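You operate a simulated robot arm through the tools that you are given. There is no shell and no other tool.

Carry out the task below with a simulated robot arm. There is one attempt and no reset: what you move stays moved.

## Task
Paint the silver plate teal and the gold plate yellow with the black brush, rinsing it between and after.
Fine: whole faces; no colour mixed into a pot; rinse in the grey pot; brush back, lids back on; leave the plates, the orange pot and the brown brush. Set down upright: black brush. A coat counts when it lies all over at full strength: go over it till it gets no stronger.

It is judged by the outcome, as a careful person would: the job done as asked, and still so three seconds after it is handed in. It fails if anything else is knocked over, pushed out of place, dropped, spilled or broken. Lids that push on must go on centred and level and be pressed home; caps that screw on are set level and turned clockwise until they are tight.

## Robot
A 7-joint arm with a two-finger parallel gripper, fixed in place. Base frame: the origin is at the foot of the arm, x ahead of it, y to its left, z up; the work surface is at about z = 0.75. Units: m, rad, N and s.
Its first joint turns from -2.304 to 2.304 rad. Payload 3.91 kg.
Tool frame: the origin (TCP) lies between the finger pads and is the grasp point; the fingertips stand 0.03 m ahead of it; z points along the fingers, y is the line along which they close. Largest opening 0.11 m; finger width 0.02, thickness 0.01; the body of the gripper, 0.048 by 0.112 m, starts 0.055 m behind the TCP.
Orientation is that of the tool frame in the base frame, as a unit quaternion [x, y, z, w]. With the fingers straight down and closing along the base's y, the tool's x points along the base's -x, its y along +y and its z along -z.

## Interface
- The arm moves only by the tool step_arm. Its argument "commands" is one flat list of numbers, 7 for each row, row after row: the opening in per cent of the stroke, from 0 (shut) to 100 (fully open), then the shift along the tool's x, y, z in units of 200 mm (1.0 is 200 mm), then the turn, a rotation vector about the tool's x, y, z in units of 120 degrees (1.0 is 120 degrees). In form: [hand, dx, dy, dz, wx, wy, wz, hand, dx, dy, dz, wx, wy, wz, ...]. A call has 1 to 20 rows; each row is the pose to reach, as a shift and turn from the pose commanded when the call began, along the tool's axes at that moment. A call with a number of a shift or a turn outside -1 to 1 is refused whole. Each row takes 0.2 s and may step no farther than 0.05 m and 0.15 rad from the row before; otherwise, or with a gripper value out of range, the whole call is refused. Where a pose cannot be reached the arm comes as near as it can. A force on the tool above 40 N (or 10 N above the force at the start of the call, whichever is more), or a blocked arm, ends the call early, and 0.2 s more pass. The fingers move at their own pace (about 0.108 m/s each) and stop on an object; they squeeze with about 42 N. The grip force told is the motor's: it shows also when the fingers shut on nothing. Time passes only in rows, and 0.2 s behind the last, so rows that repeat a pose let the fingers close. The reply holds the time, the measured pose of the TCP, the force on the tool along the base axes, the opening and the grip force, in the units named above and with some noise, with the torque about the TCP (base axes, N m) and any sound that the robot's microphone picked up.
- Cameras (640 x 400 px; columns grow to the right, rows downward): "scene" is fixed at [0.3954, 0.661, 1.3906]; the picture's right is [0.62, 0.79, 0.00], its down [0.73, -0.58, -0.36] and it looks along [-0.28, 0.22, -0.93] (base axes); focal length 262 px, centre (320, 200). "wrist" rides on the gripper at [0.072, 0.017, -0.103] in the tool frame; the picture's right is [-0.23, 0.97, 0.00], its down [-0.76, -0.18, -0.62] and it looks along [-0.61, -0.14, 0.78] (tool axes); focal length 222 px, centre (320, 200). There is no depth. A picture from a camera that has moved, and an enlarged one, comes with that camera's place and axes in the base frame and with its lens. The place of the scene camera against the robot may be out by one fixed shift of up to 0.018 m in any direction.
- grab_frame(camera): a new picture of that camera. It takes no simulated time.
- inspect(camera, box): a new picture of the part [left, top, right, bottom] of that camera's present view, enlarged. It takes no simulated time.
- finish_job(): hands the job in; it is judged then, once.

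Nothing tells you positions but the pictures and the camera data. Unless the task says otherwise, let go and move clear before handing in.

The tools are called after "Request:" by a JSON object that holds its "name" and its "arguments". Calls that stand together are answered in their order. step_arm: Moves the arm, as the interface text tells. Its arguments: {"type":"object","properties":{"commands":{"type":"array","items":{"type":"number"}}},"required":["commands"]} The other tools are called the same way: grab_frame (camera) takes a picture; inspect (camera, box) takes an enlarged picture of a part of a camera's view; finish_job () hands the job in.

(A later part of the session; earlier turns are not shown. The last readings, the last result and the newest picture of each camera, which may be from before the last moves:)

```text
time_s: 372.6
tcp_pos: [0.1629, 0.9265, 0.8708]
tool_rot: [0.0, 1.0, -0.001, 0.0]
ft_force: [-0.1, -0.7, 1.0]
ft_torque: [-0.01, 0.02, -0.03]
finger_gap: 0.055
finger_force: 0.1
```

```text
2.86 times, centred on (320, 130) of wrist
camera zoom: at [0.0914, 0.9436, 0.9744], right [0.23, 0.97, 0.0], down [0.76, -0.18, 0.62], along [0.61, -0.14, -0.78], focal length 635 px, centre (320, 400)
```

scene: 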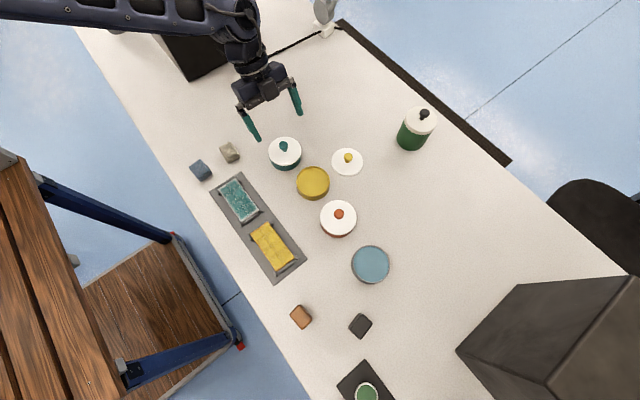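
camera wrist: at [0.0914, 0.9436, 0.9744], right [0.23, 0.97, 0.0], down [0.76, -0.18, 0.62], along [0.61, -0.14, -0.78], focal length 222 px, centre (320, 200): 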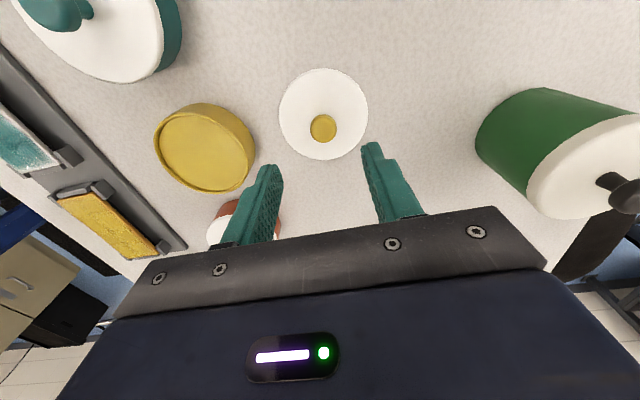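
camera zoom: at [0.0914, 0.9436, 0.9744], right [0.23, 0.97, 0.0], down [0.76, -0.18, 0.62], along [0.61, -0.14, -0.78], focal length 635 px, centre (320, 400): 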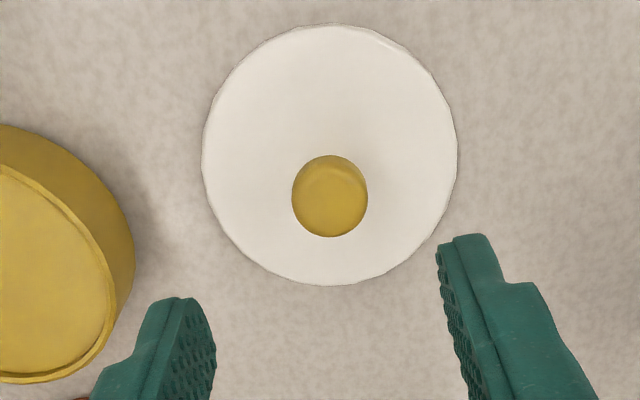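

The yellow lid's centre is about 3 mm in +y from the tool axis. I'll correct and lower to just above gripping height.

Request:
{"name": "step_arm", "arguments": {"commands": [50, -0.002, 0.015, 0.15, 0, 0, 0, 50, -0.002, 0.015, 0.3, 0, 0, 0, 50, -0.002, 0.015, 0.36, 0, 0, 0, 50, -0.002, 0.015, 0.36, 0, 0, 0]}}

Request:
{"name": "inspect", "arguments": {"camera": "wrist", "box": [240, 100, 400, 230]}}

```text
time_s: 373.6
tcp_pos: [0.1646, 0.9291, 0.8005]
tool_rot: [-0.001, 1.0, -0.002, 0.0]
ft_force: [0.1, -0.3, -0.2]
ft_torque: [0.02, 0.01, 0.01]
finger_gap: 0.0553
finger_force: 0.0
```

```text
3.08 times, centred on (320, 165) of wrist
camera zoom: at [0.0927, 0.946, 0.9039], right [0.23, 0.97, 0.0], down [0.76, -0.18, 0.62], along [0.61, -0.14, -0.78], focal length 684 px, centre (320, 308)
```

zoom: 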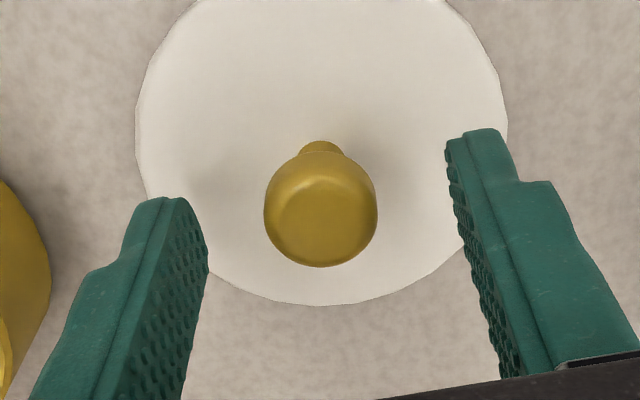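

Good. Lower 8 mm, level the roll and close on the knob.

Request:
{"name": "step_arm", "arguments": {"commands": [50, 0, -0.005, 0.02, -0.0014, 0, 0, 50, 0, -0.005, 0.038, -0.0014, 0, 0, 50, 0, -0.005, 0.038, -0.0014, 0, 0, 0, 0, -0.005, 0.038, -0.0014, 0, 0, 0, 0, -0.005, 0.038, -0.0014, 0, 0, 0, 0, -0.005, 0.038, -0.0014, 0, 0]}}

Request:
{"name": "inspect", "arguments": {"camera": "wrist", "box": [240, 100, 400, 230]}}

```text
time_s: 375.1
tcp_pos: [0.1662, 0.9295, 0.7914]
tool_rot: [-0.001, 1.0, 0.0, 0.0]
ft_force: [0.5, -0.6, 1.8]
ft_torque: [0.0, 0.0, 0.02]
finger_gap: 0.0206
finger_force: 41.9
```

```text
3.08 times, centred on (320, 165) of wrist
camera zoom: at [0.0937, 0.9443, 0.8955], right [0.23, 0.97, 0.0], down [0.76, -0.18, 0.62], along [0.61, -0.14, -0.78], focal length 684 px, centre (320, 308)
```

zoom: 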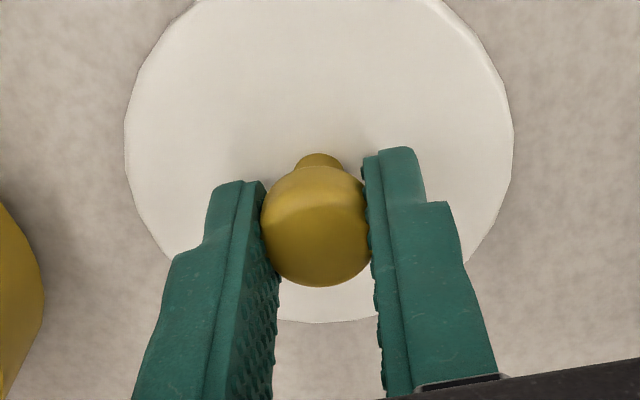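

The grip looks identical to the teal lid's. I'll lift and check.

Request:
{"name": "step_arm", "arguments": {"commands": [0, 0, 0, -0.05, 0, 0, 0, 0, 0, 0, -0.2, 0, 0, 0, 0, 0, 0, -0.4, 0, 0, 0, 0, 0, 0, -0.4, 0, 0, 0]}}

Request:
{"name": "grab_frame", "arguments": {"camera": "wrist"}}

```text
time_s: 376.1
tcp_pos: [0.1669, 0.9271, 0.8727]
tool_rot: [0.0, 1.0, 0.0, 0.0]
ft_force: [-0.2, 0.2, -0.2]
ft_torque: [-0.02, -0.02, -0.01]
finger_gap: 0.0206
finger_force: 42.5
```

```text
taken
camera wrist: at [0.0949, 0.9428, 0.9756], right [0.23, 0.97, 0.0], down [0.76, -0.18, 0.62], along [0.61, -0.14, -0.78], focal length 222 px, centre (320, 200)
```

wrist: 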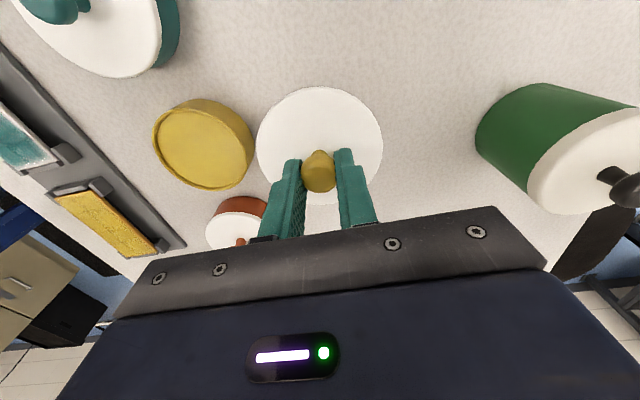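

The lid hangs level. I'll carry it over the yellow pot and hover to compare lid and rim.

Request:
{"name": "step_arm", "arguments": {"commands": [0, -0.002, -0.15, 0, 0, 0, 0, 0, -0.004, -0.3, 0, 0, 0, 0, 0, -0.0055, -0.45, 0, 0, 0, 0, 0, -0.0055, -0.583, 0, 0, 0, 0, 0, -0.0055, -0.583, 0.1, 0, 0, 0, 0, -0.0055, -0.583, 0.1, 0, 0, 0]}}

Request:
{"name": "grab_frame", "arguments": {"camera": "wrist"}}

Request:
{"name": "inspect", "arguments": {"camera": "wrist", "box": [240, 50, 400, 190]}}

Request:
{"name": "inspect", "arguments": {"camera": "scene", "box": [283, 150, 343, 210]}}

```text
time_s: 377.4
tcp_pos: [0.1659, 0.8129, 0.8538]
tool_rot: [0.0, 1.0, 0.0, 0.001]
ft_force: [0.4, 0.3, -1.1]
ft_torque: [0.02, -0.06, 0.02]
finger_gap: 0.0202
finger_force: 41.6
```

```text
taken
camera wrist: at [0.0927, 0.8284, 0.9581], right [0.23, 0.97, 0.0], down [0.76, -0.18, 0.62], along [0.61, -0.14, -0.78], focal length 222 px, centre (320, 200)
```

wrist: 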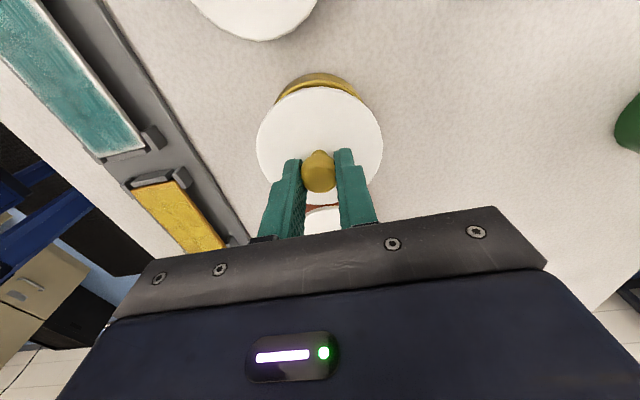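

```text
2.86 times, centred on (320, 120) of wrist
camera zoom: at [0.0927, 0.8284, 0.9581], right [0.23, 0.97, 0.0], down [0.76, -0.18, 0.62], along [0.61, -0.14, -0.78], focal length 635 px, centre (320, 429)
```

zoom: 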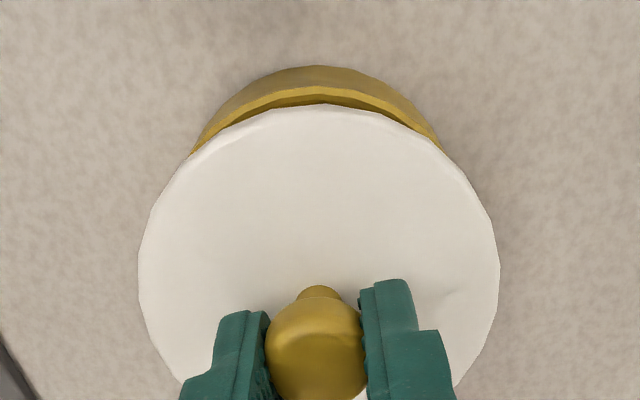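

```text
6.67 times, centred on (313, 180) of scene
camera zoom: at [0.3954, 0.661, 1.3906], right [0.62, 0.79, 0.0], down [0.73, -0.58, -0.36], along [-0.28, 0.22, -0.93], focal length 1744 px, centre (367, 333)
```

zoom: 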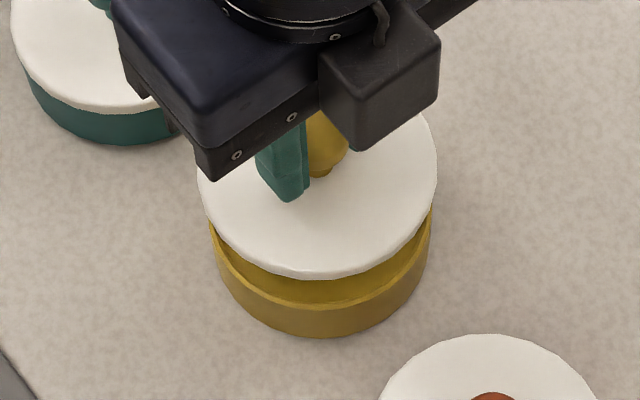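

Comparing rim and lid (and allowing for the small bias seen on the teal pot), I'll shift by about +1 mm x and −1.7 mm y and lower to just above the rim.

Request:
{"name": "step_arm", "arguments": {"commands": [0, -0.0055, -0.0085, 0.03, 0, 0, 0, 0, -0.0055, -0.0085, 0.08, 0, 0, 0, 0, -0.0055, -0.0085, 0.12, 0, 0, 0, 0, -0.0055, -0.0085, 0.12, 0, 0, 0]}}

Request:
{"name": "inspect", "arguments": {"camera": "wrist", "box": [240, 50, 400, 190]}}

Request:
{"name": "inspect", "arguments": {"camera": "scene", "box": [283, 150, 343, 210]}}

```text
time_s: 378.4
tcp_pos: [0.1668, 0.8091, 0.8275]
tool_rot: [0.0, 1.0, 0.0, 0.001]
ft_force: [-0.5, 0.1, 0.2]
ft_torque: [0.0, 0.0, 0.03]
finger_gap: 0.0206
finger_force: 41.9
```

```text
2.86 times, centred on (320, 120) of wrist
camera zoom: at [0.0945, 0.8263, 0.9315], right [0.23, 0.97, 0.0], down [0.76, -0.18, 0.62], along [0.61, -0.14, -0.78], focal length 635 px, centre (320, 429)
```

zoom: 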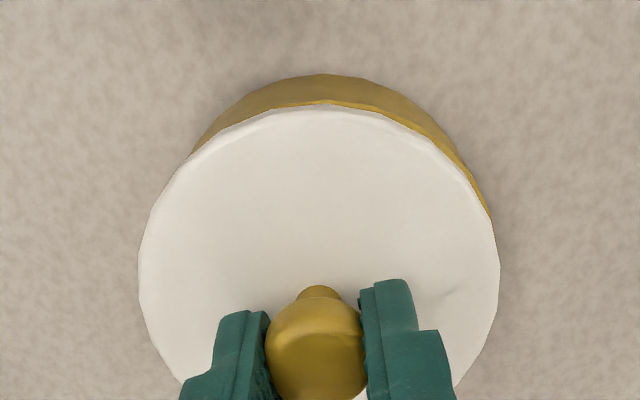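

```text
6.67 times, centred on (313, 180) of scene
camera zoom: at [0.3954, 0.661, 1.3906], right [0.62, 0.79, 0.0], down [0.73, -0.58, -0.36], along [-0.28, 0.22, -0.93], focal length 1744 px, centre (367, 333)
```

zoom: 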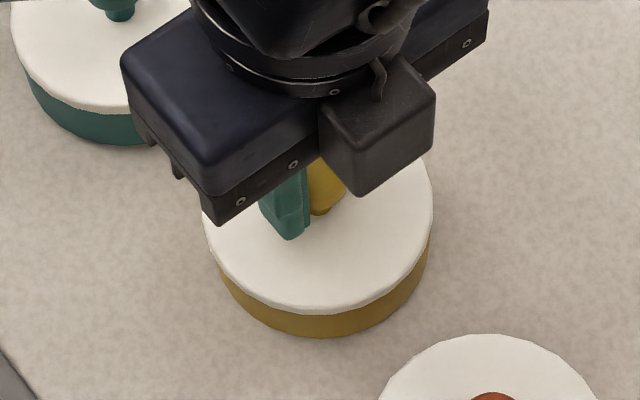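

By direct comparison with the teal placement, y looks right and the lid is about 1 mm too far in +x. I'll correct and lower in small steps.

Request:
{"name": "step_arm", "arguments": {"commands": [0, 0.0055, 0.0015, 0, 0, 0, 0, 0, 0.0055, 0.0015, 0.0075, 0, 0, 0, 0, 0.0055, 0.0015, 0.0075, 0, 0, 0]}}

Request:
{"name": "step_arm", "arguments": {"commands": [0, 0, 0, 0.005, 0, 0, 0, 0, 0, 0, 0.005, 0, 0, 0]}}

Request:
{"name": "step_arm", "arguments": {"commands": [0, 0, 0, 0.004, 0, 0, 0, 0, 0, 0, 0.004, 0, 0, 0]}}

```text
time_s: 379.2
tcp_pos: [0.1678, 0.8116, 0.8272]
tool_rot: [-0.001, 1.0, 0.0, 0.001]
ft_force: [-0.4, 0.3, -0.1]
ft_torque: [-0.02, 0.03, -0.01]
finger_gap: 0.0207
finger_force: 42.0
```

```text
time_s: 379.9
tcp_pos: [0.1681, 0.811, 0.8263]
tool_rot: [0.0, 1.0, 0.001, 0.001]
ft_force: [0.0, 0.6, -0.2]
ft_torque: [0.02, 0.04, -0.01]
finger_gap: 0.0204
finger_force: 41.8
```

```text
time_s: 380.4
tcp_pos: [0.1657, 0.8111, 0.8247]
tool_rot: [0.0, 1.0, 0.001, 0.001]
ft_force: [-0.5, 2.1, 8.9]
ft_torque: [0.02, 0.03, 0.03]
finger_gap: 0.0204
finger_force: 42.0
```

Contact with little side force. Pressing gently further.

Request:
{"name": "step_arm", "arguments": {"commands": [0, 0, 0, 0.004, 0, 0, 0, 0, 0, 0, 0.004, 0, 0, 0]}}

Request:
{"name": "step_arm", "arguments": {"commands": [0, 0, 0, 0.004, 0, 0, 0, 0, 0, 0, 0.004, 0, 0, 0]}}

Request:
{"name": "inspect", "arguments": {"camera": "wrist", "box": [240, 50, 400, 190]}}

```text
time_s: 381.1
tcp_pos: [0.1661, 0.8105, 0.825]
tool_rot: [0.0, 1.0, 0.001, 0.0]
ft_force: [-1.0, 3.8, 24.2]
ft_torque: [0.05, 0.02, 0.02]
finger_gap: 0.0205
finger_force: 41.8
```

```text
time_s: 381.6
tcp_pos: [0.1661, 0.8115, 0.8257]
tool_rot: [-0.001, 1.0, 0.001, 0.002]
ft_force: [-0.1, 1.8, 36.2]
ft_torque: [0.07, 0.06, -0.03]
finger_gap: 0.0205
finger_force: 42.4
```

```text
2.86 times, centred on (320, 120) of wrist
camera zoom: at [0.0944, 0.8263, 0.929], right [0.23, 0.97, 0.0], down [0.76, -0.18, 0.62], along [0.61, -0.14, -0.78], focal length 635 px, centre (320, 429)
```

zoom: 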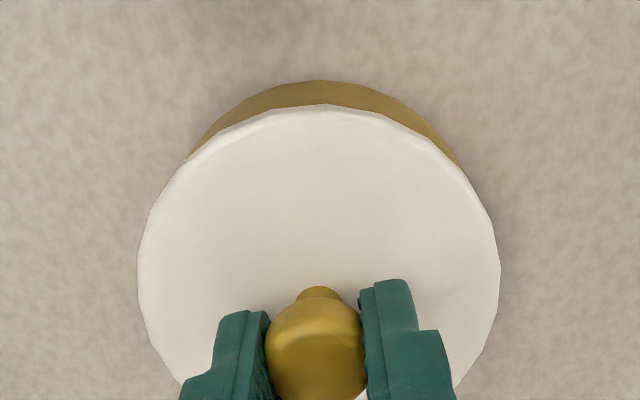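

Request:
{"name": "step_arm", "arguments": {"commands": [0, 0, 0, 0.003, 0, 0, 0, 0, 0, 0, 0.003, 0, 0, 0]}}

```text
time_s: 382.2
tcp_pos: [0.1674, 0.8124, 0.8251]
tool_rot: [-0.001, 1.0, 0.002, 0.001]
ft_force: [-0.4, -0.6, 4.6]
ft_torque: [0.02, 0.06, 0.01]
finger_gap: 0.0204
finger_force: 42.3
stopped in row 2: the force on the tool passed its limit at 47 N (the readings are from after the stop); the commanded pose is now the measured one
```

Pressed to 47 N with no snap yet. As before, I'll release the knob gently here and see whether it seats.

Request:
{"name": "step_arm", "arguments": {"commands": [15, 0, 0, 0, 0, 0, 0, 30, 0, 0, 0, 0, 0, 0, 45, 0, 0, 0, 0, 0, 0, 45, 0, 0, 0, 0, 0, 0]}}

Request:
{"name": "step_arm", "arguments": {"commands": [45, 0, 0, -0.1, 0, 0, 0, 45, 0, 0, -0.3, 0, 0, 0, 45, 0, 0, -0.5, 0, 0, 0, 45, 0, 0, -0.6, 0, 0, 0]}}

Request:
{"name": "inspect", "arguments": {"camera": "wrist", "box": [250, 40, 390, 170]}}

Request:
{"name": "inspect", "arguments": {"camera": "scene", "box": [290, 158, 336, 206]}}

```text
time_s: 383.2
tcp_pos: [0.1678, 0.8106, 0.8232]
tool_rot: [-0.001, 1.0, 0.001, 0.001]
ft_force: [0.8, 0.5, 0.1]
ft_torque: [0.0, 0.0, 0.0]
finger_gap: 0.0496
finger_force: 0.0
heard: snap
```

```text
time_s: 384.2
tcp_pos: [0.1674, 0.8132, 0.943]
tool_rot: [0.0, 1.0, 0.002, 0.001]
ft_force: [0.4, 0.6, -0.3]
ft_torque: [0.0, 0.05, -0.03]
finger_gap: 0.0494
finger_force: 0.0
```

```text
3.08 times, centred on (320, 105) of wrist
camera zoom: at [0.0946, 0.8275, 1.0467], right [0.23, 0.97, 0.0], down [0.76, -0.18, 0.62], along [0.61, -0.14, -0.78], focal length 684 px, centre (320, 492)
```

zoom: 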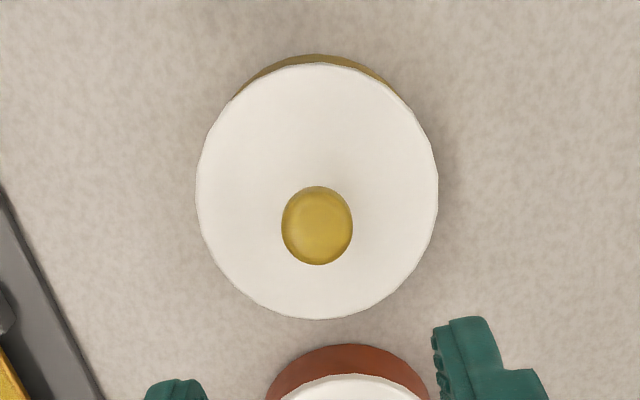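

```text
8.33 times, centred on (313, 182) of scene
camera zoom: at [0.3954, 0.661, 1.3906], right [0.62, 0.79, 0.0], down [0.73, -0.58, -0.36], along [-0.28, 0.22, -0.93], focal length 2180 px, centre (378, 350)
```

zoom: 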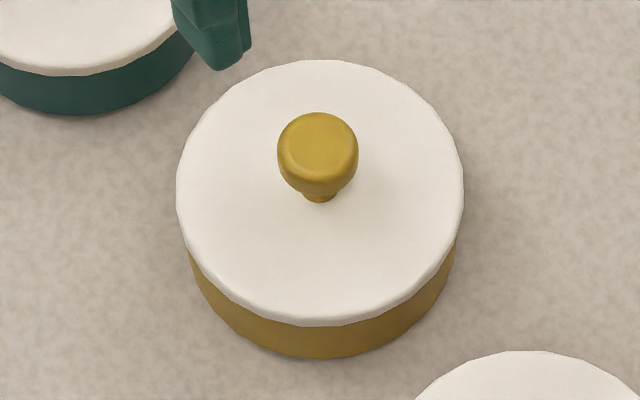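

A snap was heard on release, and from this pose the yellow lid matches the closed orange one closely (centred within about 1 mm). I'll press down on its knob with closed fingers to be sure.

Request:
{"name": "step_arm", "arguments": {"commands": [20, -0.002, -0.006, 0, 0, 0, 0, 0, -0.002, -0.006, 0.1, 0, 0, 0, 0, -0.002, -0.006, 0.3, 0, 0, 0, 0, -0.002, -0.006, 0.43, 0, 0, 0, 0, -0.002, -0.006, 0.45, 0, 0, 0, 0, -0.002, -0.006, 0.45, 0, 0, 0]}}

Request:
{"name": "inspect", "arguments": {"camera": "wrist", "box": [240, 60, 400, 200]}}

```text
time_s: 385.6
tcp_pos: [0.167, 0.8105, 0.8545]
tool_rot: [-0.001, 1.0, 0.002, 0.0]
ft_force: [0.1, -0.1, 0.1]
ft_torque: [0.01, -0.02, -0.02]
finger_gap: 0.0
finger_force: 37.7
```

```text
2.86 times, centred on (320, 130) of wrist
camera zoom: at [0.095, 0.8253, 0.9568], right [0.23, 0.97, 0.0], down [0.76, -0.18, 0.62], along [0.61, -0.14, -0.78], focal length 635 px, centre (320, 400)
```

zoom: 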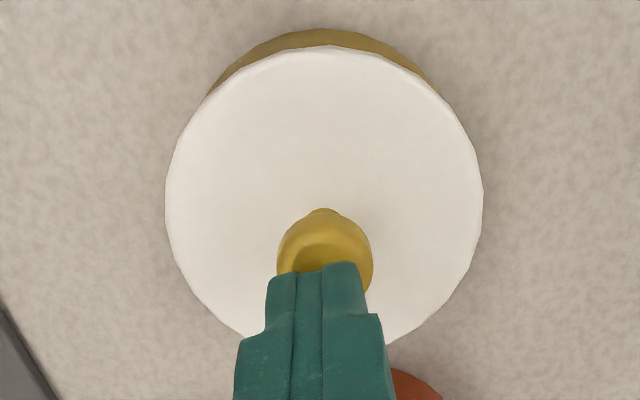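

This view is practically identical to the closed orange pot: the yellow lid is centred. I'll press it lightly.

Request:
{"name": "step_arm", "arguments": {"commands": [0, 0, 0, 0.015, 0, 0, 0, 0, 0, 0, 0.03, 0, 0, 0, 0, 0, 0, 0.03, 0, 0, 0]}}

Request:
{"name": "step_arm", "arguments": {"commands": [0, 0, 0, 0.005, 0, 0, 0, 0, 0, 0, 0.005, 0, 0, 0]}}

Request:
{"name": "step_arm", "arguments": {"commands": [0, 0, 0, 0.004, 0, 0, 0, 0, 0, 0, 0.004, 0, 0, 0]}}

```text
time_s: 386.4
tcp_pos: [0.1676, 0.8103, 0.8487]
tool_rot: [0.0, 1.0, 0.002, 0.001]
ft_force: [0.0, -3.6, 8.1]
ft_torque: [-0.09, 0.0, -0.02]
finger_gap: 0.0
finger_force: 37.5
```

```text
time_s: 387.0
tcp_pos: [0.1675, 0.8109, 0.8477]
tool_rot: [0.0, 1.0, 0.002, 0.001]
ft_force: [0.7, 4.0, 13.6]
ft_torque: [0.14, 0.06, 0.03]
finger_gap: 0.0
finger_force: 37.9
```

```text
time_s: 387.6
tcp_pos: [0.1676, 0.8111, 0.8473]
tool_rot: [0.0, 1.0, 0.003, 0.001]
ft_force: [0.1, 8.1, 22.5]
ft_torque: [0.27, 0.07, -0.03]
finger_gap: 0.0
finger_force: 37.4
```

Request:
{"name": "step_arm", "arguments": {"commands": [0, 0, -0.002, 0.004, 0, 0, 0, 0, 0, -0.002, 0.004, 0, 0, 0]}}

Request:
{"name": "step_arm", "arguments": {"commands": [0, 0, 0, -0.1, 0, 0, 0, 0, 0, 0, -0.3, 0, 0, 0, 0, 0, 0, -0.5, 0, 0, 0]}}

Request:
{"name": "grab_frame", "arguments": {"camera": "scene"}}

Request:
{"name": "inspect", "arguments": {"camera": "scene", "box": [290, 158, 336, 206]}}

```text
time_s: 388.4
tcp_pos: [0.1673, 0.8117, 0.8475]
tool_rot: [-0.001, 1.0, 0.004, 0.001]
ft_force: [-0.1, -1.3, 6.3]
ft_torque: [-0.02, -0.02, 0.01]
finger_gap: 0.0001
finger_force: 37.4
stopped in row 2: the force on the tool passed its limit at 41 N (the readings are from after the stop); the commanded pose is now the measured one
```

```text
time_s: 389.1
tcp_pos: [0.165, 0.8077, 0.9478]
tool_rot: [0.0, 1.0, 0.002, 0.0]
ft_force: [0.4, 0.4, -1.2]
ft_torque: [0.01, 0.03, 0.03]
finger_gap: 0.0
finger_force: 37.7
```

```text
taken
```

scene: 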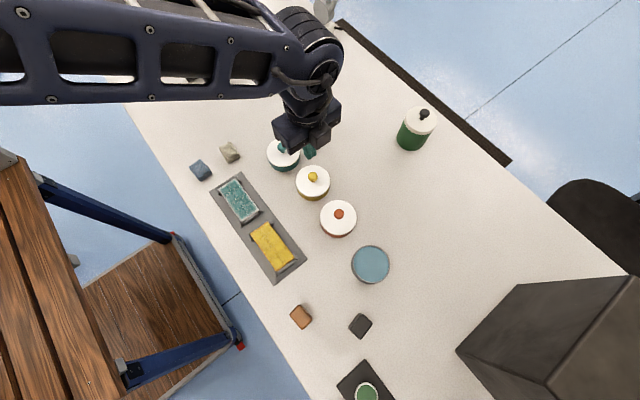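

```text
8.33 times, centred on (313, 182) of scene
camera zoom: at [0.3954, 0.661, 1.3906], right [0.62, 0.79, 0.0], down [0.73, -0.58, -0.36], along [-0.28, 0.22, -0.93], focal length 2180 px, centre (378, 350)
```

zoom: 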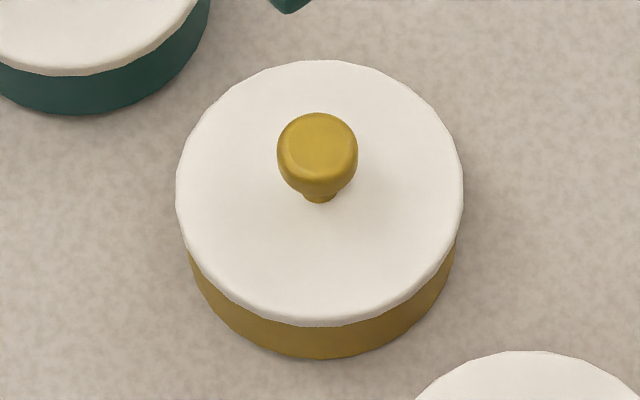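

The yellow lid is done. Now I'll re-check the teal lid from the same pose, since it looked about 1 mm off.

Request:
{"name": "step_arm", "arguments": {"commands": [0, 0.19, -0.015, 0, 0.0028, 0, 0, 0, 0.38, -0.03, 0, 0.0028, 0, 0, 0, 0.57, -0.05, 0, 0.0028, 0, 0, 0, 0.57, -0.05, 0, 0.0028, 0, 0]}}

Request:
{"name": "inspect", "arguments": {"camera": "wrist", "box": [250, 40, 390, 170]}}

```text
time_s: 390.1
tcp_pos: [0.0525, 0.8009, 0.9469]
tool_rot: [0.0, 1.0, 0.001, 0.001]
ft_force: [-0.1, -0.3, 0.5]
ft_torque: [-0.01, 0.0, 0.0]
finger_gap: 0.0
finger_force: 38.2
```

```text
3.08 times, centred on (320, 105) of wrist
camera zoom: at [-0.0214, 0.8165, 1.0505], right [0.23, 0.97, 0.0], down [0.76, -0.18, 0.62], along [0.61, -0.14, -0.78], focal length 684 px, centre (320, 492)
```

zoom: 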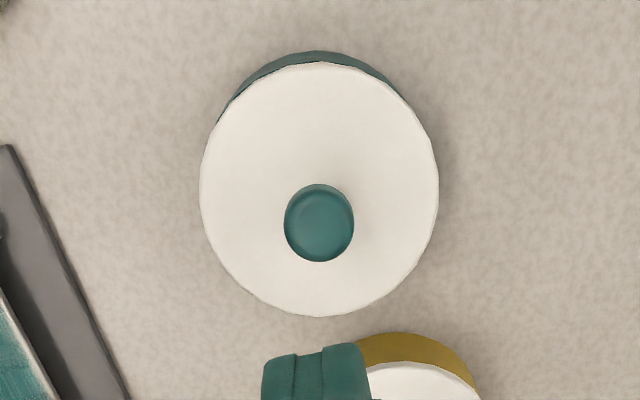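

The teal lid is at the right height but sits roughly 1–1.5 mm off towards +x/+y. I'll take the low side view again, one safe step at a time, to check that it's level.

Request:
{"name": "step_arm", "arguments": {"commands": [40, 0.2, 0.03, 0, 0, 0, 0, 80, 0.4, 0.06, 0, 0, 0, 0, 100, 0.55, 0.075, 0, 0, 0, 0, 100, 0.55, 0.075, 0, 0, 0, 0]}}

```text
time_s: 391.1
tcp_pos: [-0.057, 0.8155, 0.9472]
tool_rot: [0.0, 1.0, 0.001, 0.002]
ft_force: [-0.3, 0.4, 0.2]
ft_torque: [-0.04, -0.01, 0.01]
finger_gap: 0.1101
finger_force: 0.1
```

Request:
{"name": "step_arm", "arguments": {"commands": [100, 0, 0, 0.1, 0, -0.05, 0, 100, 0, 0, 0.25, 0, -0.1, 0, 100, 0, 0, 0.4, 0, -0.15, 0, 100, 0, 0, 0.52, 0, -0.2, 0, 100, 0, 0, 0.58, 0, -0.21, 0, 100, 0, 0, 0.58, 0, -0.21, 0]}}

Request:
{"name": "grab_frame", "arguments": {"camera": "wrist"}}

Request:
{"name": "inspect", "arguments": {"camera": "wrist", "box": [240, 120, 400, 220]}}

```text
time_s: 392.6
tcp_pos: [-0.056, 0.8141, 0.8295]
tool_rot: [-0.001, 0.976, 0.001, 0.219]
ft_force: [-0.6, 0.3, 0.3]
ft_torque: [-0.01, 0.01, -0.03]
finger_gap: 0.1099
finger_force: 0.1
```

```text
taken
camera wrist: at [-0.1653, 0.8289, 0.8936], right [0.2, 0.97, 0.1], down [0.42, -0.18, 0.89], along [0.88, -0.14, -0.45], focal length 222 px, centre (320, 200)
```

wrist: 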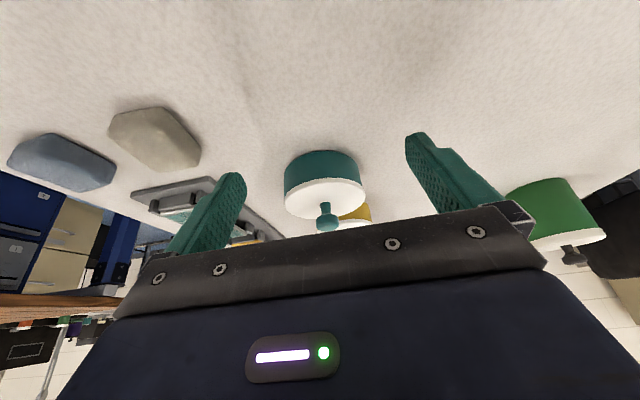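

```text
4.00 times, centred on (320, 170) of wrist
camera zoom: at [-0.1653, 0.8289, 0.8936], right [0.2, 0.97, 0.1], down [0.42, -0.18, 0.89], along [0.88, -0.14, -0.45], focal length 888 px, centre (320, 320)
```

zoom: 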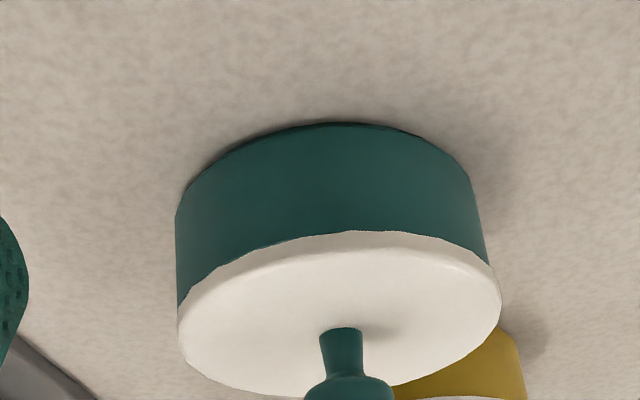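

Side view: level, and offset by about 1.2 mm in y. I'll retreat, and then nudge the lid by its knob to centre it better.

Request:
{"name": "step_arm", "arguments": {"commands": [100, -0.08, 0, -0.17, 0, 0.03, 0, 100, -0.16, 0, -0.34, 0, 0.09, 0, 100, -0.251, 0, -0.534, 0, 0.15, 0, 100, -0.251, 0, -0.534, 0, 0.21, 0, 70, -0.251, 0, -0.534, 0, 0.21, 0]}}

```text
time_s: 393.8
tcp_pos: [-0.0587, 0.8148, 0.9509]
tool_rot: [-0.001, 1.0, 0.0, 0.0]
ft_force: [-0.2, 0.4, -0.7]
ft_torque: [-0.02, -0.05, 0.0]
finger_gap: 0.0768
finger_force: 0.0
```

Request:
{"name": "step_arm", "arguments": {"commands": [50, -0.19, -0.026, 0, 0, 0, 0, 50, -0.38, -0.052, 0, 0, 0, 0, 50, -0.555, -0.0765, 0, 0, 0, 0, 50, -0.555, -0.0765, 0, 0, 0, 0]}}

Request:
{"name": "inspect", "arguments": {"camera": "wrist", "box": [250, 40, 390, 170]}}

```text
time_s: 394.8
tcp_pos: [0.0559, 0.7974, 0.9491]
tool_rot: [0.0, 1.0, 0.0, 0.001]
ft_force: [-0.5, 0.5, 0.0]
ft_torque: [-0.01, 0.03, -0.02]
finger_gap: 0.0551
finger_force: 0.0
```

```text
3.08 times, centred on (320, 105) of wrist
camera zoom: at [-0.0165, 0.8127, 1.0533], right [0.23, 0.97, 0.0], down [0.76, -0.18, 0.62], along [0.61, -0.14, -0.78], focal length 684 px, centre (320, 492)
```

zoom: 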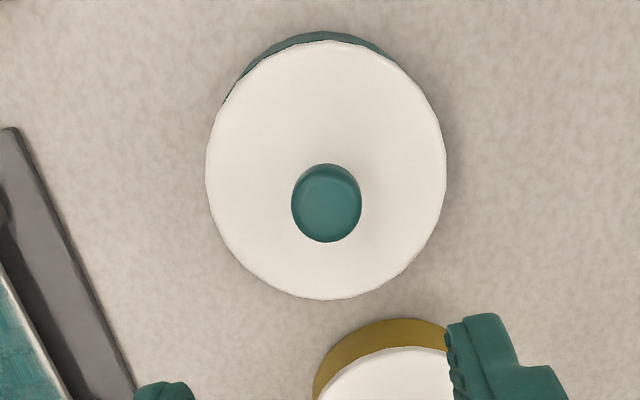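

I'll align with the lid centre and lower with open fingers around the knob.

Request:
{"name": "step_arm", "arguments": {"commands": [50, 0.022, 0.016, 0.15, 0, 0, 0, 50, 0.022, 0.016, 0.35, 0, 0, 0, 50, 0.022, 0.016, 0.5, 0, 0, 0, 50, 0.022, 0.016, 0.58, 0, 0, 0, 50, 0.022, 0.016, 0.58, 0, 0, 0]}}

Request:
{"name": "inspect", "arguments": {"camera": "wrist", "box": [240, 80, 400, 220]}}

```text
time_s: 395.9
tcp_pos: [0.052, 0.803, 0.8333]
tool_rot: [-0.001, 1.0, 0.0, 0.001]
ft_force: [-0.4, 0.4, 0.2]
ft_torque: [0.01, -0.03, -0.01]
finger_gap: 0.0551
finger_force: 0.0
```

```text
2.86 times, centred on (320, 150) of wrist
camera zoom: at [-0.0213, 0.8198, 0.9375], right [0.23, 0.97, 0.0], down [0.76, -0.18, 0.62], along [0.61, -0.14, -0.78], focal length 635 px, centre (320, 343)
```

zoom: 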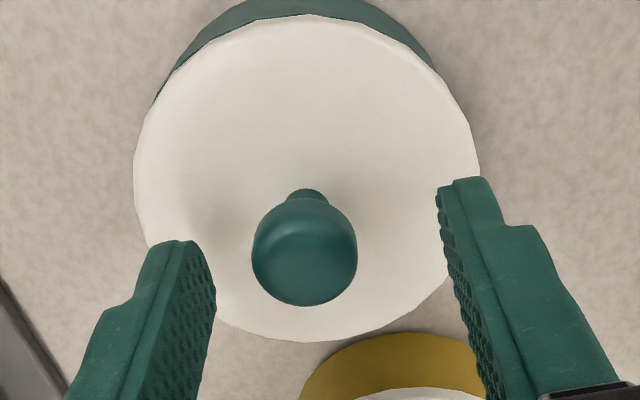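

I'll lower around the knob, positioned so that closing the fingers draws the lid about 1.2 mm in −y, then shift it 1.4 mm in −x.

Request:
{"name": "step_arm", "arguments": {"commands": [50, 0.015, -0.0185, 0.02, 0, 0, 0, 50, 0.015, -0.0185, 0.0475, 0, 0, 0, 50, 0.015, -0.0185, 0.0475, 0, 0, 0, 25, 0.015, -0.0185, 0.0475, 0, 0, 0, 0, 0.015, -0.0185, 0.0475, 0, 0, 0, 0, 0.015, -0.0185, 0.0475, 0, 0, 0]}}

Request:
{"name": "inspect", "arguments": {"camera": "wrist", "box": [240, 50, 400, 190]}}

```text
time_s: 397.4
tcp_pos: [0.0468, 0.7993, 0.824]
tool_rot: [0.0, 1.0, 0.001, 0.001]
ft_force: [0.0, 0.4, 0.6]
ft_torque: [-0.03, 0.0, -0.01]
finger_gap: 0.0206
finger_force: 42.1
heard: snap
```

```text
2.86 times, centred on (320, 120) of wrist
camera zoom: at [-0.0251, 0.8151, 0.9279], right [0.23, 0.97, 0.0], down [0.76, -0.18, 0.62], along [0.61, -0.14, -0.78], focal length 635 px, centre (320, 429)
```

zoom: 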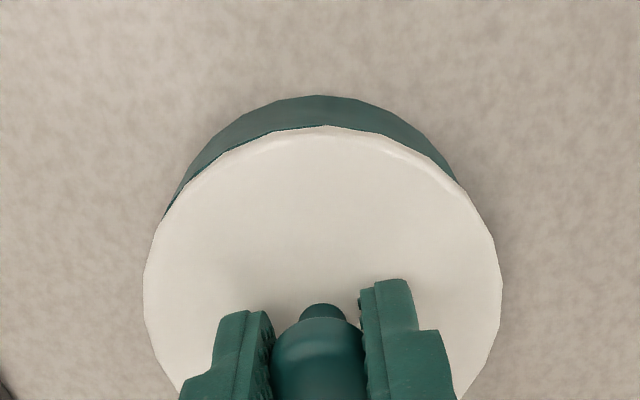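

Gripping released the latch (snap), so the lid can be shifted now. I'll move it about 1.8 mm in −x and 0.8 mm in −y and compare with the yellow reference.

Request:
{"name": "step_arm", "arguments": {"commands": [0, 0.0045, -0.002, -0.002, 0, 0, 0, 0, 0.009, -0.004, -0.002, 0, 0, 0, 0, 0.009, -0.004, -0.002, 0, 0, 0]}}

Request:
{"name": "inspect", "arguments": {"camera": "wrist", "box": [240, 50, 400, 190]}}

Request:
{"name": "inspect", "arguments": {"camera": "scene", "box": [262, 130, 308, 178]}}

```text
time_s: 398.1
tcp_pos: [0.0463, 0.7993, 0.8241]
tool_rot: [0.0, 1.0, 0.0, 0.001]
ft_force: [-0.1, 0.3, -0.2]
ft_torque: [0.01, 0.0, -0.01]
finger_gap: 0.0206
finger_force: 42.4
```

```text
2.86 times, centred on (320, 120) of wrist
camera zoom: at [-0.0265, 0.8147, 0.9281], right [0.23, 0.97, 0.0], down [0.76, -0.18, 0.62], along [0.61, -0.14, -0.78], focal length 635 px, centre (320, 429)
```

zoom: 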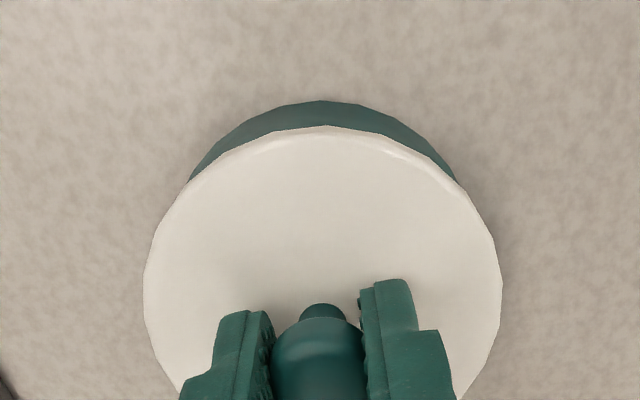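

```text
8.33 times, centred on (285, 154) of scene
camera zoom: at [0.3954, 0.661, 1.3906], right [0.62, 0.79, 0.0], down [0.73, -0.58, -0.36], along [-0.28, 0.22, -0.93], focal length 2180 px, centre (612, 583)
```

zoom: 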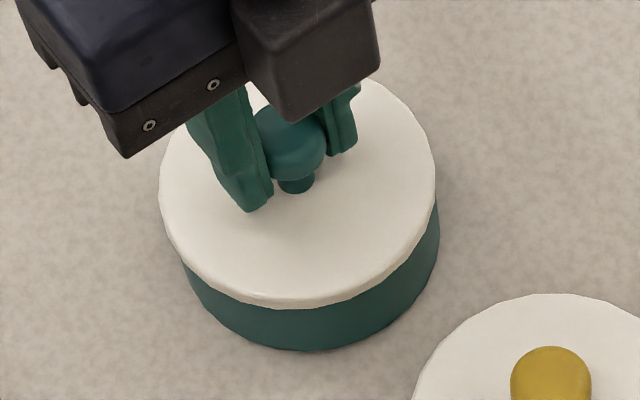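

Now the arcs are symmetric and match the yellow/orange reference. I'll press down and release to latch it.

Request:
{"name": "step_arm", "arguments": {"commands": [0, 0, 0, 0.005, 0, 0, 0, 0, 0, 0, 0.005, 0, 0, 0]}}

Request:
{"name": "step_arm", "arguments": {"commands": [0, 0, 0, 0.005, 0, 0, 0, 0, 0, 0, 0.005, 0, 0, 0]}}

```text
time_s: 398.8
tcp_pos: [0.0455, 0.8001, 0.8238]
tool_rot: [0.001, 1.0, 0.001, 0.001]
ft_force: [0.4, 3.1, 8.8]
ft_torque: [0.05, -0.06, 0.04]
finger_gap: 0.0207
finger_force: 42.7
```

```text
time_s: 399.4
tcp_pos: [0.0466, 0.7989, 0.8244]
tool_rot: [0.0, 1.0, 0.002, 0.001]
ft_force: [0.9, 2.9, 28.3]
ft_torque: [0.05, -0.1, 0.03]
finger_gap: 0.0203
finger_force: 41.7
```

Request:
{"name": "step_arm", "arguments": {"commands": [0, 0, 0, 0.0025, 0, 0, 0, 0, 0, 0, 0.0025, 0, 0, 0]}}

Request:
{"name": "step_arm", "arguments": {"commands": [0, 0, 0, -0.003, 0, 0, 0, 15, 0, 0, -0.003, 0, 0, 0, 30, 0, 0, -0.003, 0, 0, 0, 45, 0, 0, -0.003, 0, 0, 0, 45, 0, 0, -0.003, 0, 0, 0]}}

```text
time_s: 399.9
tcp_pos: [0.0452, 0.7986, 0.8232]
tool_rot: [0.0, 1.0, 0.002, 0.001]
ft_force: [0.6, 3.0, 38.3]
ft_torque: [0.0, -0.14, 0.0]
finger_gap: 0.0204
finger_force: 42.2
```

```text
time_s: 401.1
tcp_pos: [0.044, 0.7975, 0.8195]
tool_rot: [0.0, 1.0, 0.0, 0.001]
ft_force: [0.1, 0.1, -0.5]
ft_torque: [0.03, -0.02, -0.01]
finger_gap: 0.0496
finger_force: 0.0
```

No snap this time. I'll lift away and look.

Request:
{"name": "step_arm", "arguments": {"commands": [45, 0, 0, -0.1, 0, 0, 0, 45, 0, 0, -0.3, 0, 0, 0, 45, 0, 0, -0.5, 0, 0, 0, 45, 0, 0, -0.63, 0, 0, 0]}}

Request:
{"name": "inspect", "arguments": {"camera": "wrist", "box": [250, 40, 390, 170]}}

Request:
{"name": "inspect", "arguments": {"camera": "scene", "box": [262, 130, 308, 178]}}

```text
time_s: 402.1
tcp_pos: [0.0453, 0.799, 0.9475]
tool_rot: [0.0, 1.0, -0.001, 0.001]
ft_force: [0.4, -0.6, -0.1]
ft_torque: [-0.01, -0.02, 0.0]
finger_gap: 0.0495
finger_force: 0.0
```

```text
3.08 times, centred on (320, 105) of wrist
camera zoom: at [-0.0273, 0.8143, 1.0516], right [0.23, 0.97, 0.0], down [0.76, -0.18, 0.62], along [0.61, -0.14, -0.78], focal length 684 px, centre (320, 492)
```

zoom: 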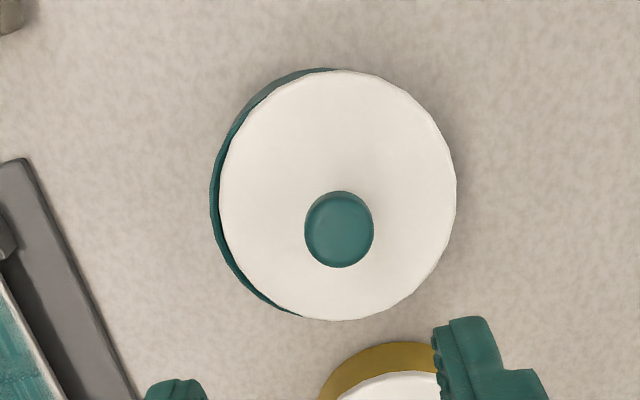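

```text
8.33 times, centred on (285, 154) of scene
camera zoom: at [0.3954, 0.661, 1.3906], right [0.62, 0.79, 0.0], down [0.73, -0.58, -0.36], along [-0.28, 0.22, -0.93], focal length 2180 px, centre (612, 583)
```

zoom: 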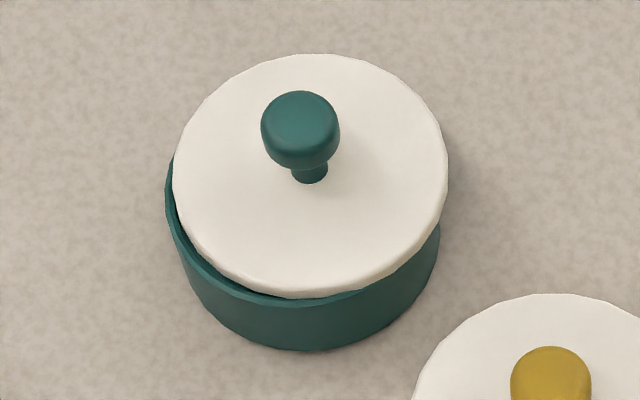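

On release the lid slid about 5 mm sideways, because I released with too much preload. I'll pick the lid up again by its knob, re-centre it, and this time unload almost completely before letting go. First, align over the knob.

Request:
{"name": "step_arm", "arguments": {"commands": [50, -0.019, 0.0295, 0.1, 0, 0, 0, 50, -0.019, 0.0295, 0.3, 0, 0, 0, 50, -0.019, 0.0295, 0.5, 0, 0, 0, 50, -0.019, 0.0295, 0.56, 0, 0, 0, 50, -0.019, 0.0295, 0.56, 0, 0, 0]}}

Request:
{"name": "inspect", "arguments": {"camera": "wrist", "box": [240, 80, 400, 220]}}

```text
time_s: 403.4
tcp_pos: [0.05, 0.8062, 0.8397]
tool_rot: [0.0, 1.0, 0.001, 0.0]
ft_force: [0.9, -0.3, -0.2]
ft_torque: [-0.02, 0.01, -0.01]
finger_gap: 0.0549
finger_force: 0.1
```

```text
2.86 times, centred on (320, 150) of wrist
camera zoom: at [-0.023, 0.8228, 0.9427], right [0.23, 0.97, 0.0], down [0.76, -0.18, 0.62], along [0.61, -0.14, -0.78], focal length 635 px, centre (320, 343)
```

zoom: 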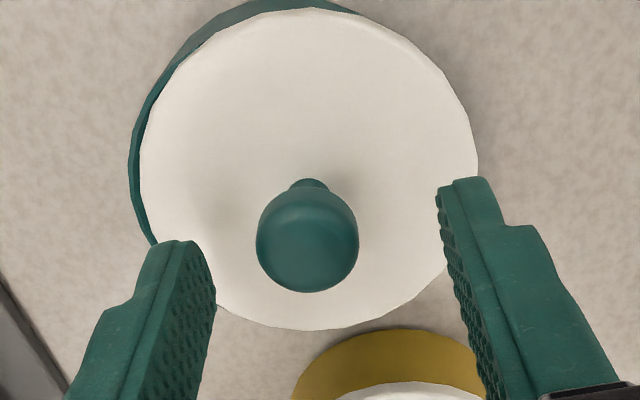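

Request:
{"name": "step_arm", "arguments": {"commands": [50, 0.005, -0.015, 0.03, 0, 0, 0, 50, 0.005, -0.015, 0.065, 0, 0, 0, 50, 0.005, -0.015, 0.065, 0, 0, 0, 25, 0.005, -0.015, 0.065, 0, 0, 0, 0, 0.005, -0.015, 0.065, 0, 0, 0, 0, 0.005, -0.015, 0.065, 0, 0, 0]}}

Request:
{"name": "inspect", "arguments": {"camera": "wrist", "box": [240, 50, 400, 190]}}

```text
time_s: 404.8
tcp_pos: [0.0473, 0.8029, 0.8247]
tool_rot: [0.0, 1.0, 0.001, 0.001]
ft_force: [0.9, 0.5, 1.6]
ft_torque: [0.01, -0.03, -0.03]
finger_gap: 0.0207
finger_force: 41.4
```

```text
2.86 times, centred on (320, 120) of wrist
camera zoom: at [-0.0247, 0.8194, 0.9279], right [0.23, 0.97, 0.0], down [0.76, -0.18, 0.62], along [0.61, -0.14, -0.78], focal length 635 px, centre (320, 429)
```

zoom: 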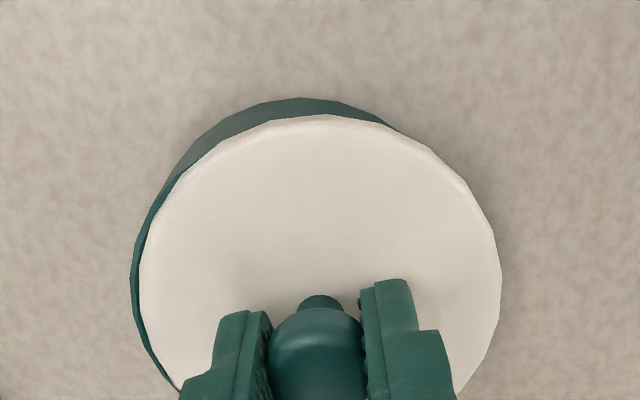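

Gripped. I'll lift it a few millimetres and shift back about 4.5 mm in −y.

Request:
{"name": "step_arm", "arguments": {"commands": [0, 0, 0, -0.015, 0, 0, 0, 0, 0, -0.012, -0.025, 0, 0, 0, 0, 0, -0.0225, -0.025, 0, 0, 0, 0, 0, -0.0225, -0.025, 0, 0, 0]}}

Request:
{"name": "inspect", "arguments": {"camera": "wrist", "box": [240, 50, 400, 190]}}

Request:
{"name": "inspect", "arguments": {"camera": "scene", "box": [262, 130, 308, 178]}}

```text
time_s: 405.8
tcp_pos: [0.047, 0.7975, 0.8286]
tool_rot: [0.001, 1.0, 0.0, 0.001]
ft_force: [0.4, 0.4, -0.5]
ft_torque: [0.01, 0.0, 0.0]
finger_gap: 0.0205
finger_force: 41.7
```

```text
2.86 times, centred on (320, 120) of wrist
camera zoom: at [-0.0247, 0.813, 0.9314], right [0.23, 0.97, 0.0], down [0.76, -0.18, 0.62], along [0.61, -0.14, -0.78], focal length 635 px, centre (320, 429)
```

zoom: 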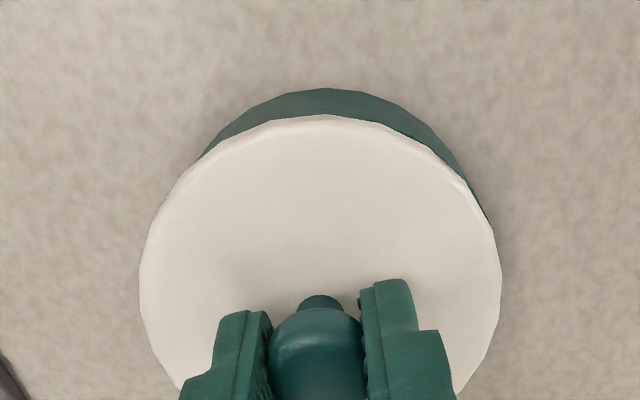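

```text
8.33 times, centred on (285, 154) of scene
camera zoom: at [0.3954, 0.661, 1.3906], right [0.62, 0.79, 0.0], down [0.73, -0.58, -0.36], along [-0.28, 0.22, -0.93], focal length 2180 px, centre (612, 583)
```

zoom: 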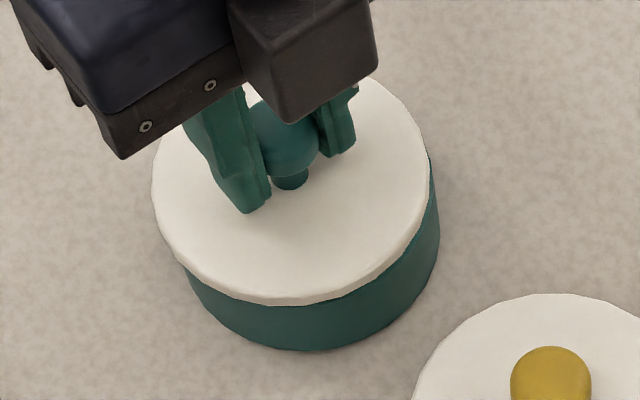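

Slightly too far now. I'll shift +1.2 mm in x and +0.8 mm in y, then check again.

Request:
{"name": "step_arm", "arguments": {"commands": [0, -0.006, 0.004, 0, 0, 0, 0, 0, -0.006, 0.004, 0.01, 0, 0, 0, 0, -0.006, 0.004, 0.01, 0, 0, 0]}}

Request:
{"name": "inspect", "arguments": {"camera": "wrist", "box": [240, 50, 400, 190]}}

Request:
{"name": "inspect", "arguments": {"camera": "scene", "box": [262, 130, 308, 178]}}

```text
time_s: 406.6
tcp_pos: [0.0488, 0.7986, 0.8263]
tool_rot: [0.0, 1.0, 0.0, 0.001]
ft_force: [0.3, -1.1, -0.5]
ft_torque: [0.02, 0.02, 0.02]
finger_gap: 0.0204
finger_force: 42.3
```

```text
2.86 times, centred on (320, 120) of wrist
camera zoom: at [-0.023, 0.8135, 0.9298], right [0.23, 0.97, 0.0], down [0.76, -0.18, 0.62], along [0.61, -0.14, -0.78], focal length 635 px, centre (320, 429)
```

zoom: 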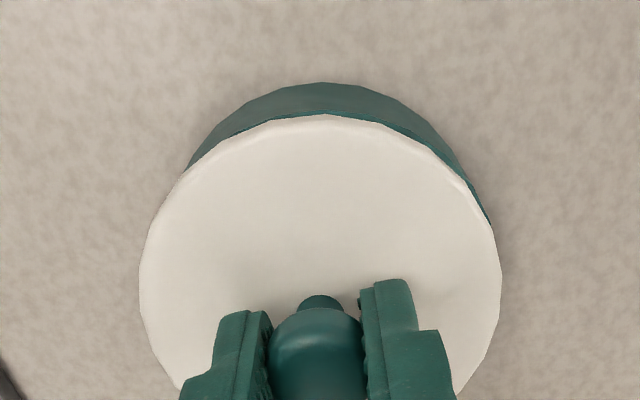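

```text
8.33 times, centred on (285, 154) of scene
camera zoom: at [0.3954, 0.661, 1.3906], right [0.62, 0.79, 0.0], down [0.73, -0.58, -0.36], along [-0.28, 0.22, -0.93], focal length 2180 px, centre (612, 583)
```

zoom: 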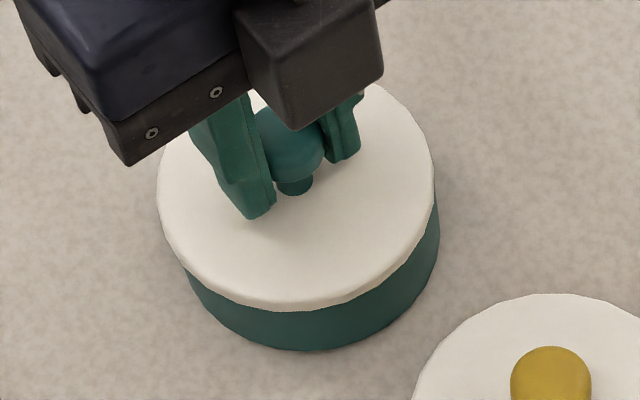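

Request:
{"name": "step_arm", "arguments": {"commands": [0, 0.004, 0.003, 0, 0, 0, 0, 0, 0.004, 0.003, 0.003, 0, 0, 0, 0, 0.004, 0.003, 0.003, 0, 0, 0]}}

Request:
{"name": "inspect", "arguments": {"camera": "wrist", "box": [240, 50, 400, 190]}}

```text
time_s: 407.4
tcp_pos: [0.0491, 0.7972, 0.825]
tool_rot: [0.0, 1.0, 0.0, 0.0]
ft_force: [0.4, -0.2, -0.5]
ft_torque: [0.02, -0.01, 0.03]
finger_gap: 0.0205
finger_force: 42.5
```

```text
2.86 times, centred on (320, 120) of wrist
camera zoom: at [-0.0241, 0.8134, 0.9294], right [0.23, 0.97, 0.0], down [0.76, -0.18, 0.62], along [0.61, -0.14, -0.78], focal length 635 px, centre (320, 429)
```

zoom: 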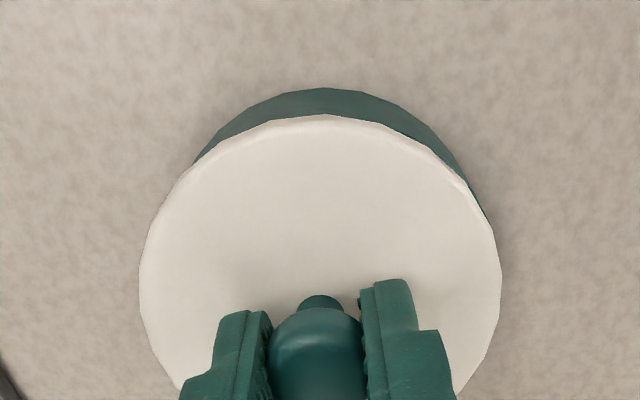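

Request:
{"name": "step_arm", "arguments": {"commands": [0, 0, 0.005, 0, 0, 0, 0, 0, 0, 0.005, 0.002, 0, 0, 0, 0, 0, 0.005, 0.002, 0, 0, 0]}}

Request:
{"name": "inspect", "arguments": {"camera": "wrist", "box": [240, 50, 400, 190]}}

Request:
{"name": "inspect", "arguments": {"camera": "scene", "box": [262, 130, 308, 178]}}

```text
time_s: 408.1
tcp_pos: [0.0466, 0.799, 0.8244]
tool_rot: [0.001, 1.0, 0.001, 0.001]
ft_force: [0.6, 0.5, -0.8]
ft_torque: [-0.01, 0.01, -0.01]
finger_gap: 0.0209
finger_force: 42.3
```

```text
2.86 times, centred on (320, 120) of wrist
camera zoom: at [-0.0246, 0.8147, 0.9284], right [0.23, 0.97, 0.0], down [0.76, -0.18, 0.62], along [0.61, -0.14, -0.78], focal length 635 px, centre (320, 429)
```

zoom: 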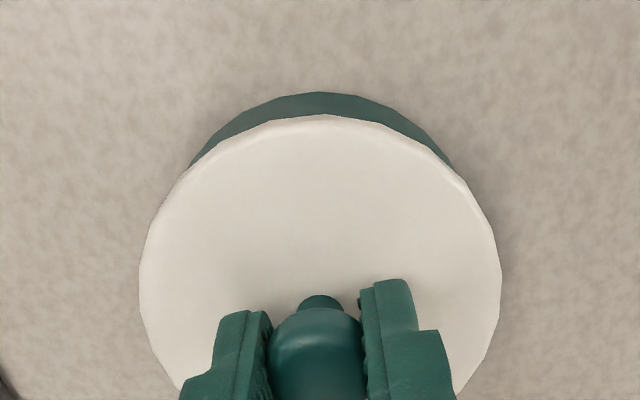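

```text
8.33 times, centred on (285, 154) of scene
camera zoom: at [0.3954, 0.661, 1.3906], right [0.62, 0.79, 0.0], down [0.73, -0.58, -0.36], along [-0.28, 0.22, -0.93], focal length 2180 px, centre (612, 583)
```

zoom: 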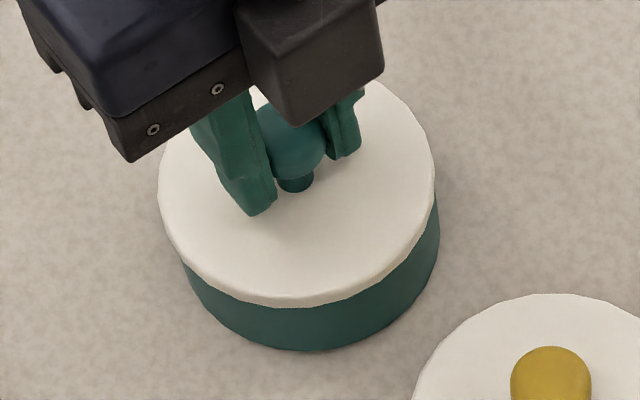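

Symmetric again and close to the yellow reference. Tiny +0.5 mm x, then lower to contact and press in small steps.

Request:
{"name": "step_arm", "arguments": {"commands": [0, -0.0025, 0, 0, 0, 0, 0, 0, -0.0025, 0, 0.003, 0, 0, 0]}}

Request:
{"name": "step_arm", "arguments": {"commands": [0, 0, 0, 0.004, 0, 0, 0, 0, 0, 0, 0.004, 0, 0, 0]}}

Request:
{"name": "step_arm", "arguments": {"commands": [0, 0, 0, 0.004, 0, 0, 0, 0, 0, 0, 0.004, 0, 0, 0]}}

```text
time_s: 408.8
tcp_pos: [0.0487, 0.7995, 0.8246]
tool_rot: [-0.001, 1.0, 0.001, 0.001]
ft_force: [1.5, 0.7, 1.8]
ft_torque: [0.02, -0.01, -0.02]
finger_gap: 0.0209
finger_force: 42.2
```

```text
time_s: 409.4
tcp_pos: [0.0472, 0.7991, 0.8245]
tool_rot: [0.0, 1.0, 0.001, 0.001]
ft_force: [-0.7, 0.6, 5.0]
ft_torque: [0.03, -0.01, 0.0]
finger_gap: 0.0203
finger_force: 41.9
```

```text
time_s: 409.9
tcp_pos: [0.0484, 0.7998, 0.8239]
tool_rot: [0.0, 1.0, 0.003, 0.002]
ft_force: [-0.4, 0.2, 18.5]
ft_torque: [0.02, -0.01, -0.02]
finger_gap: 0.0204
finger_force: 42.4
```

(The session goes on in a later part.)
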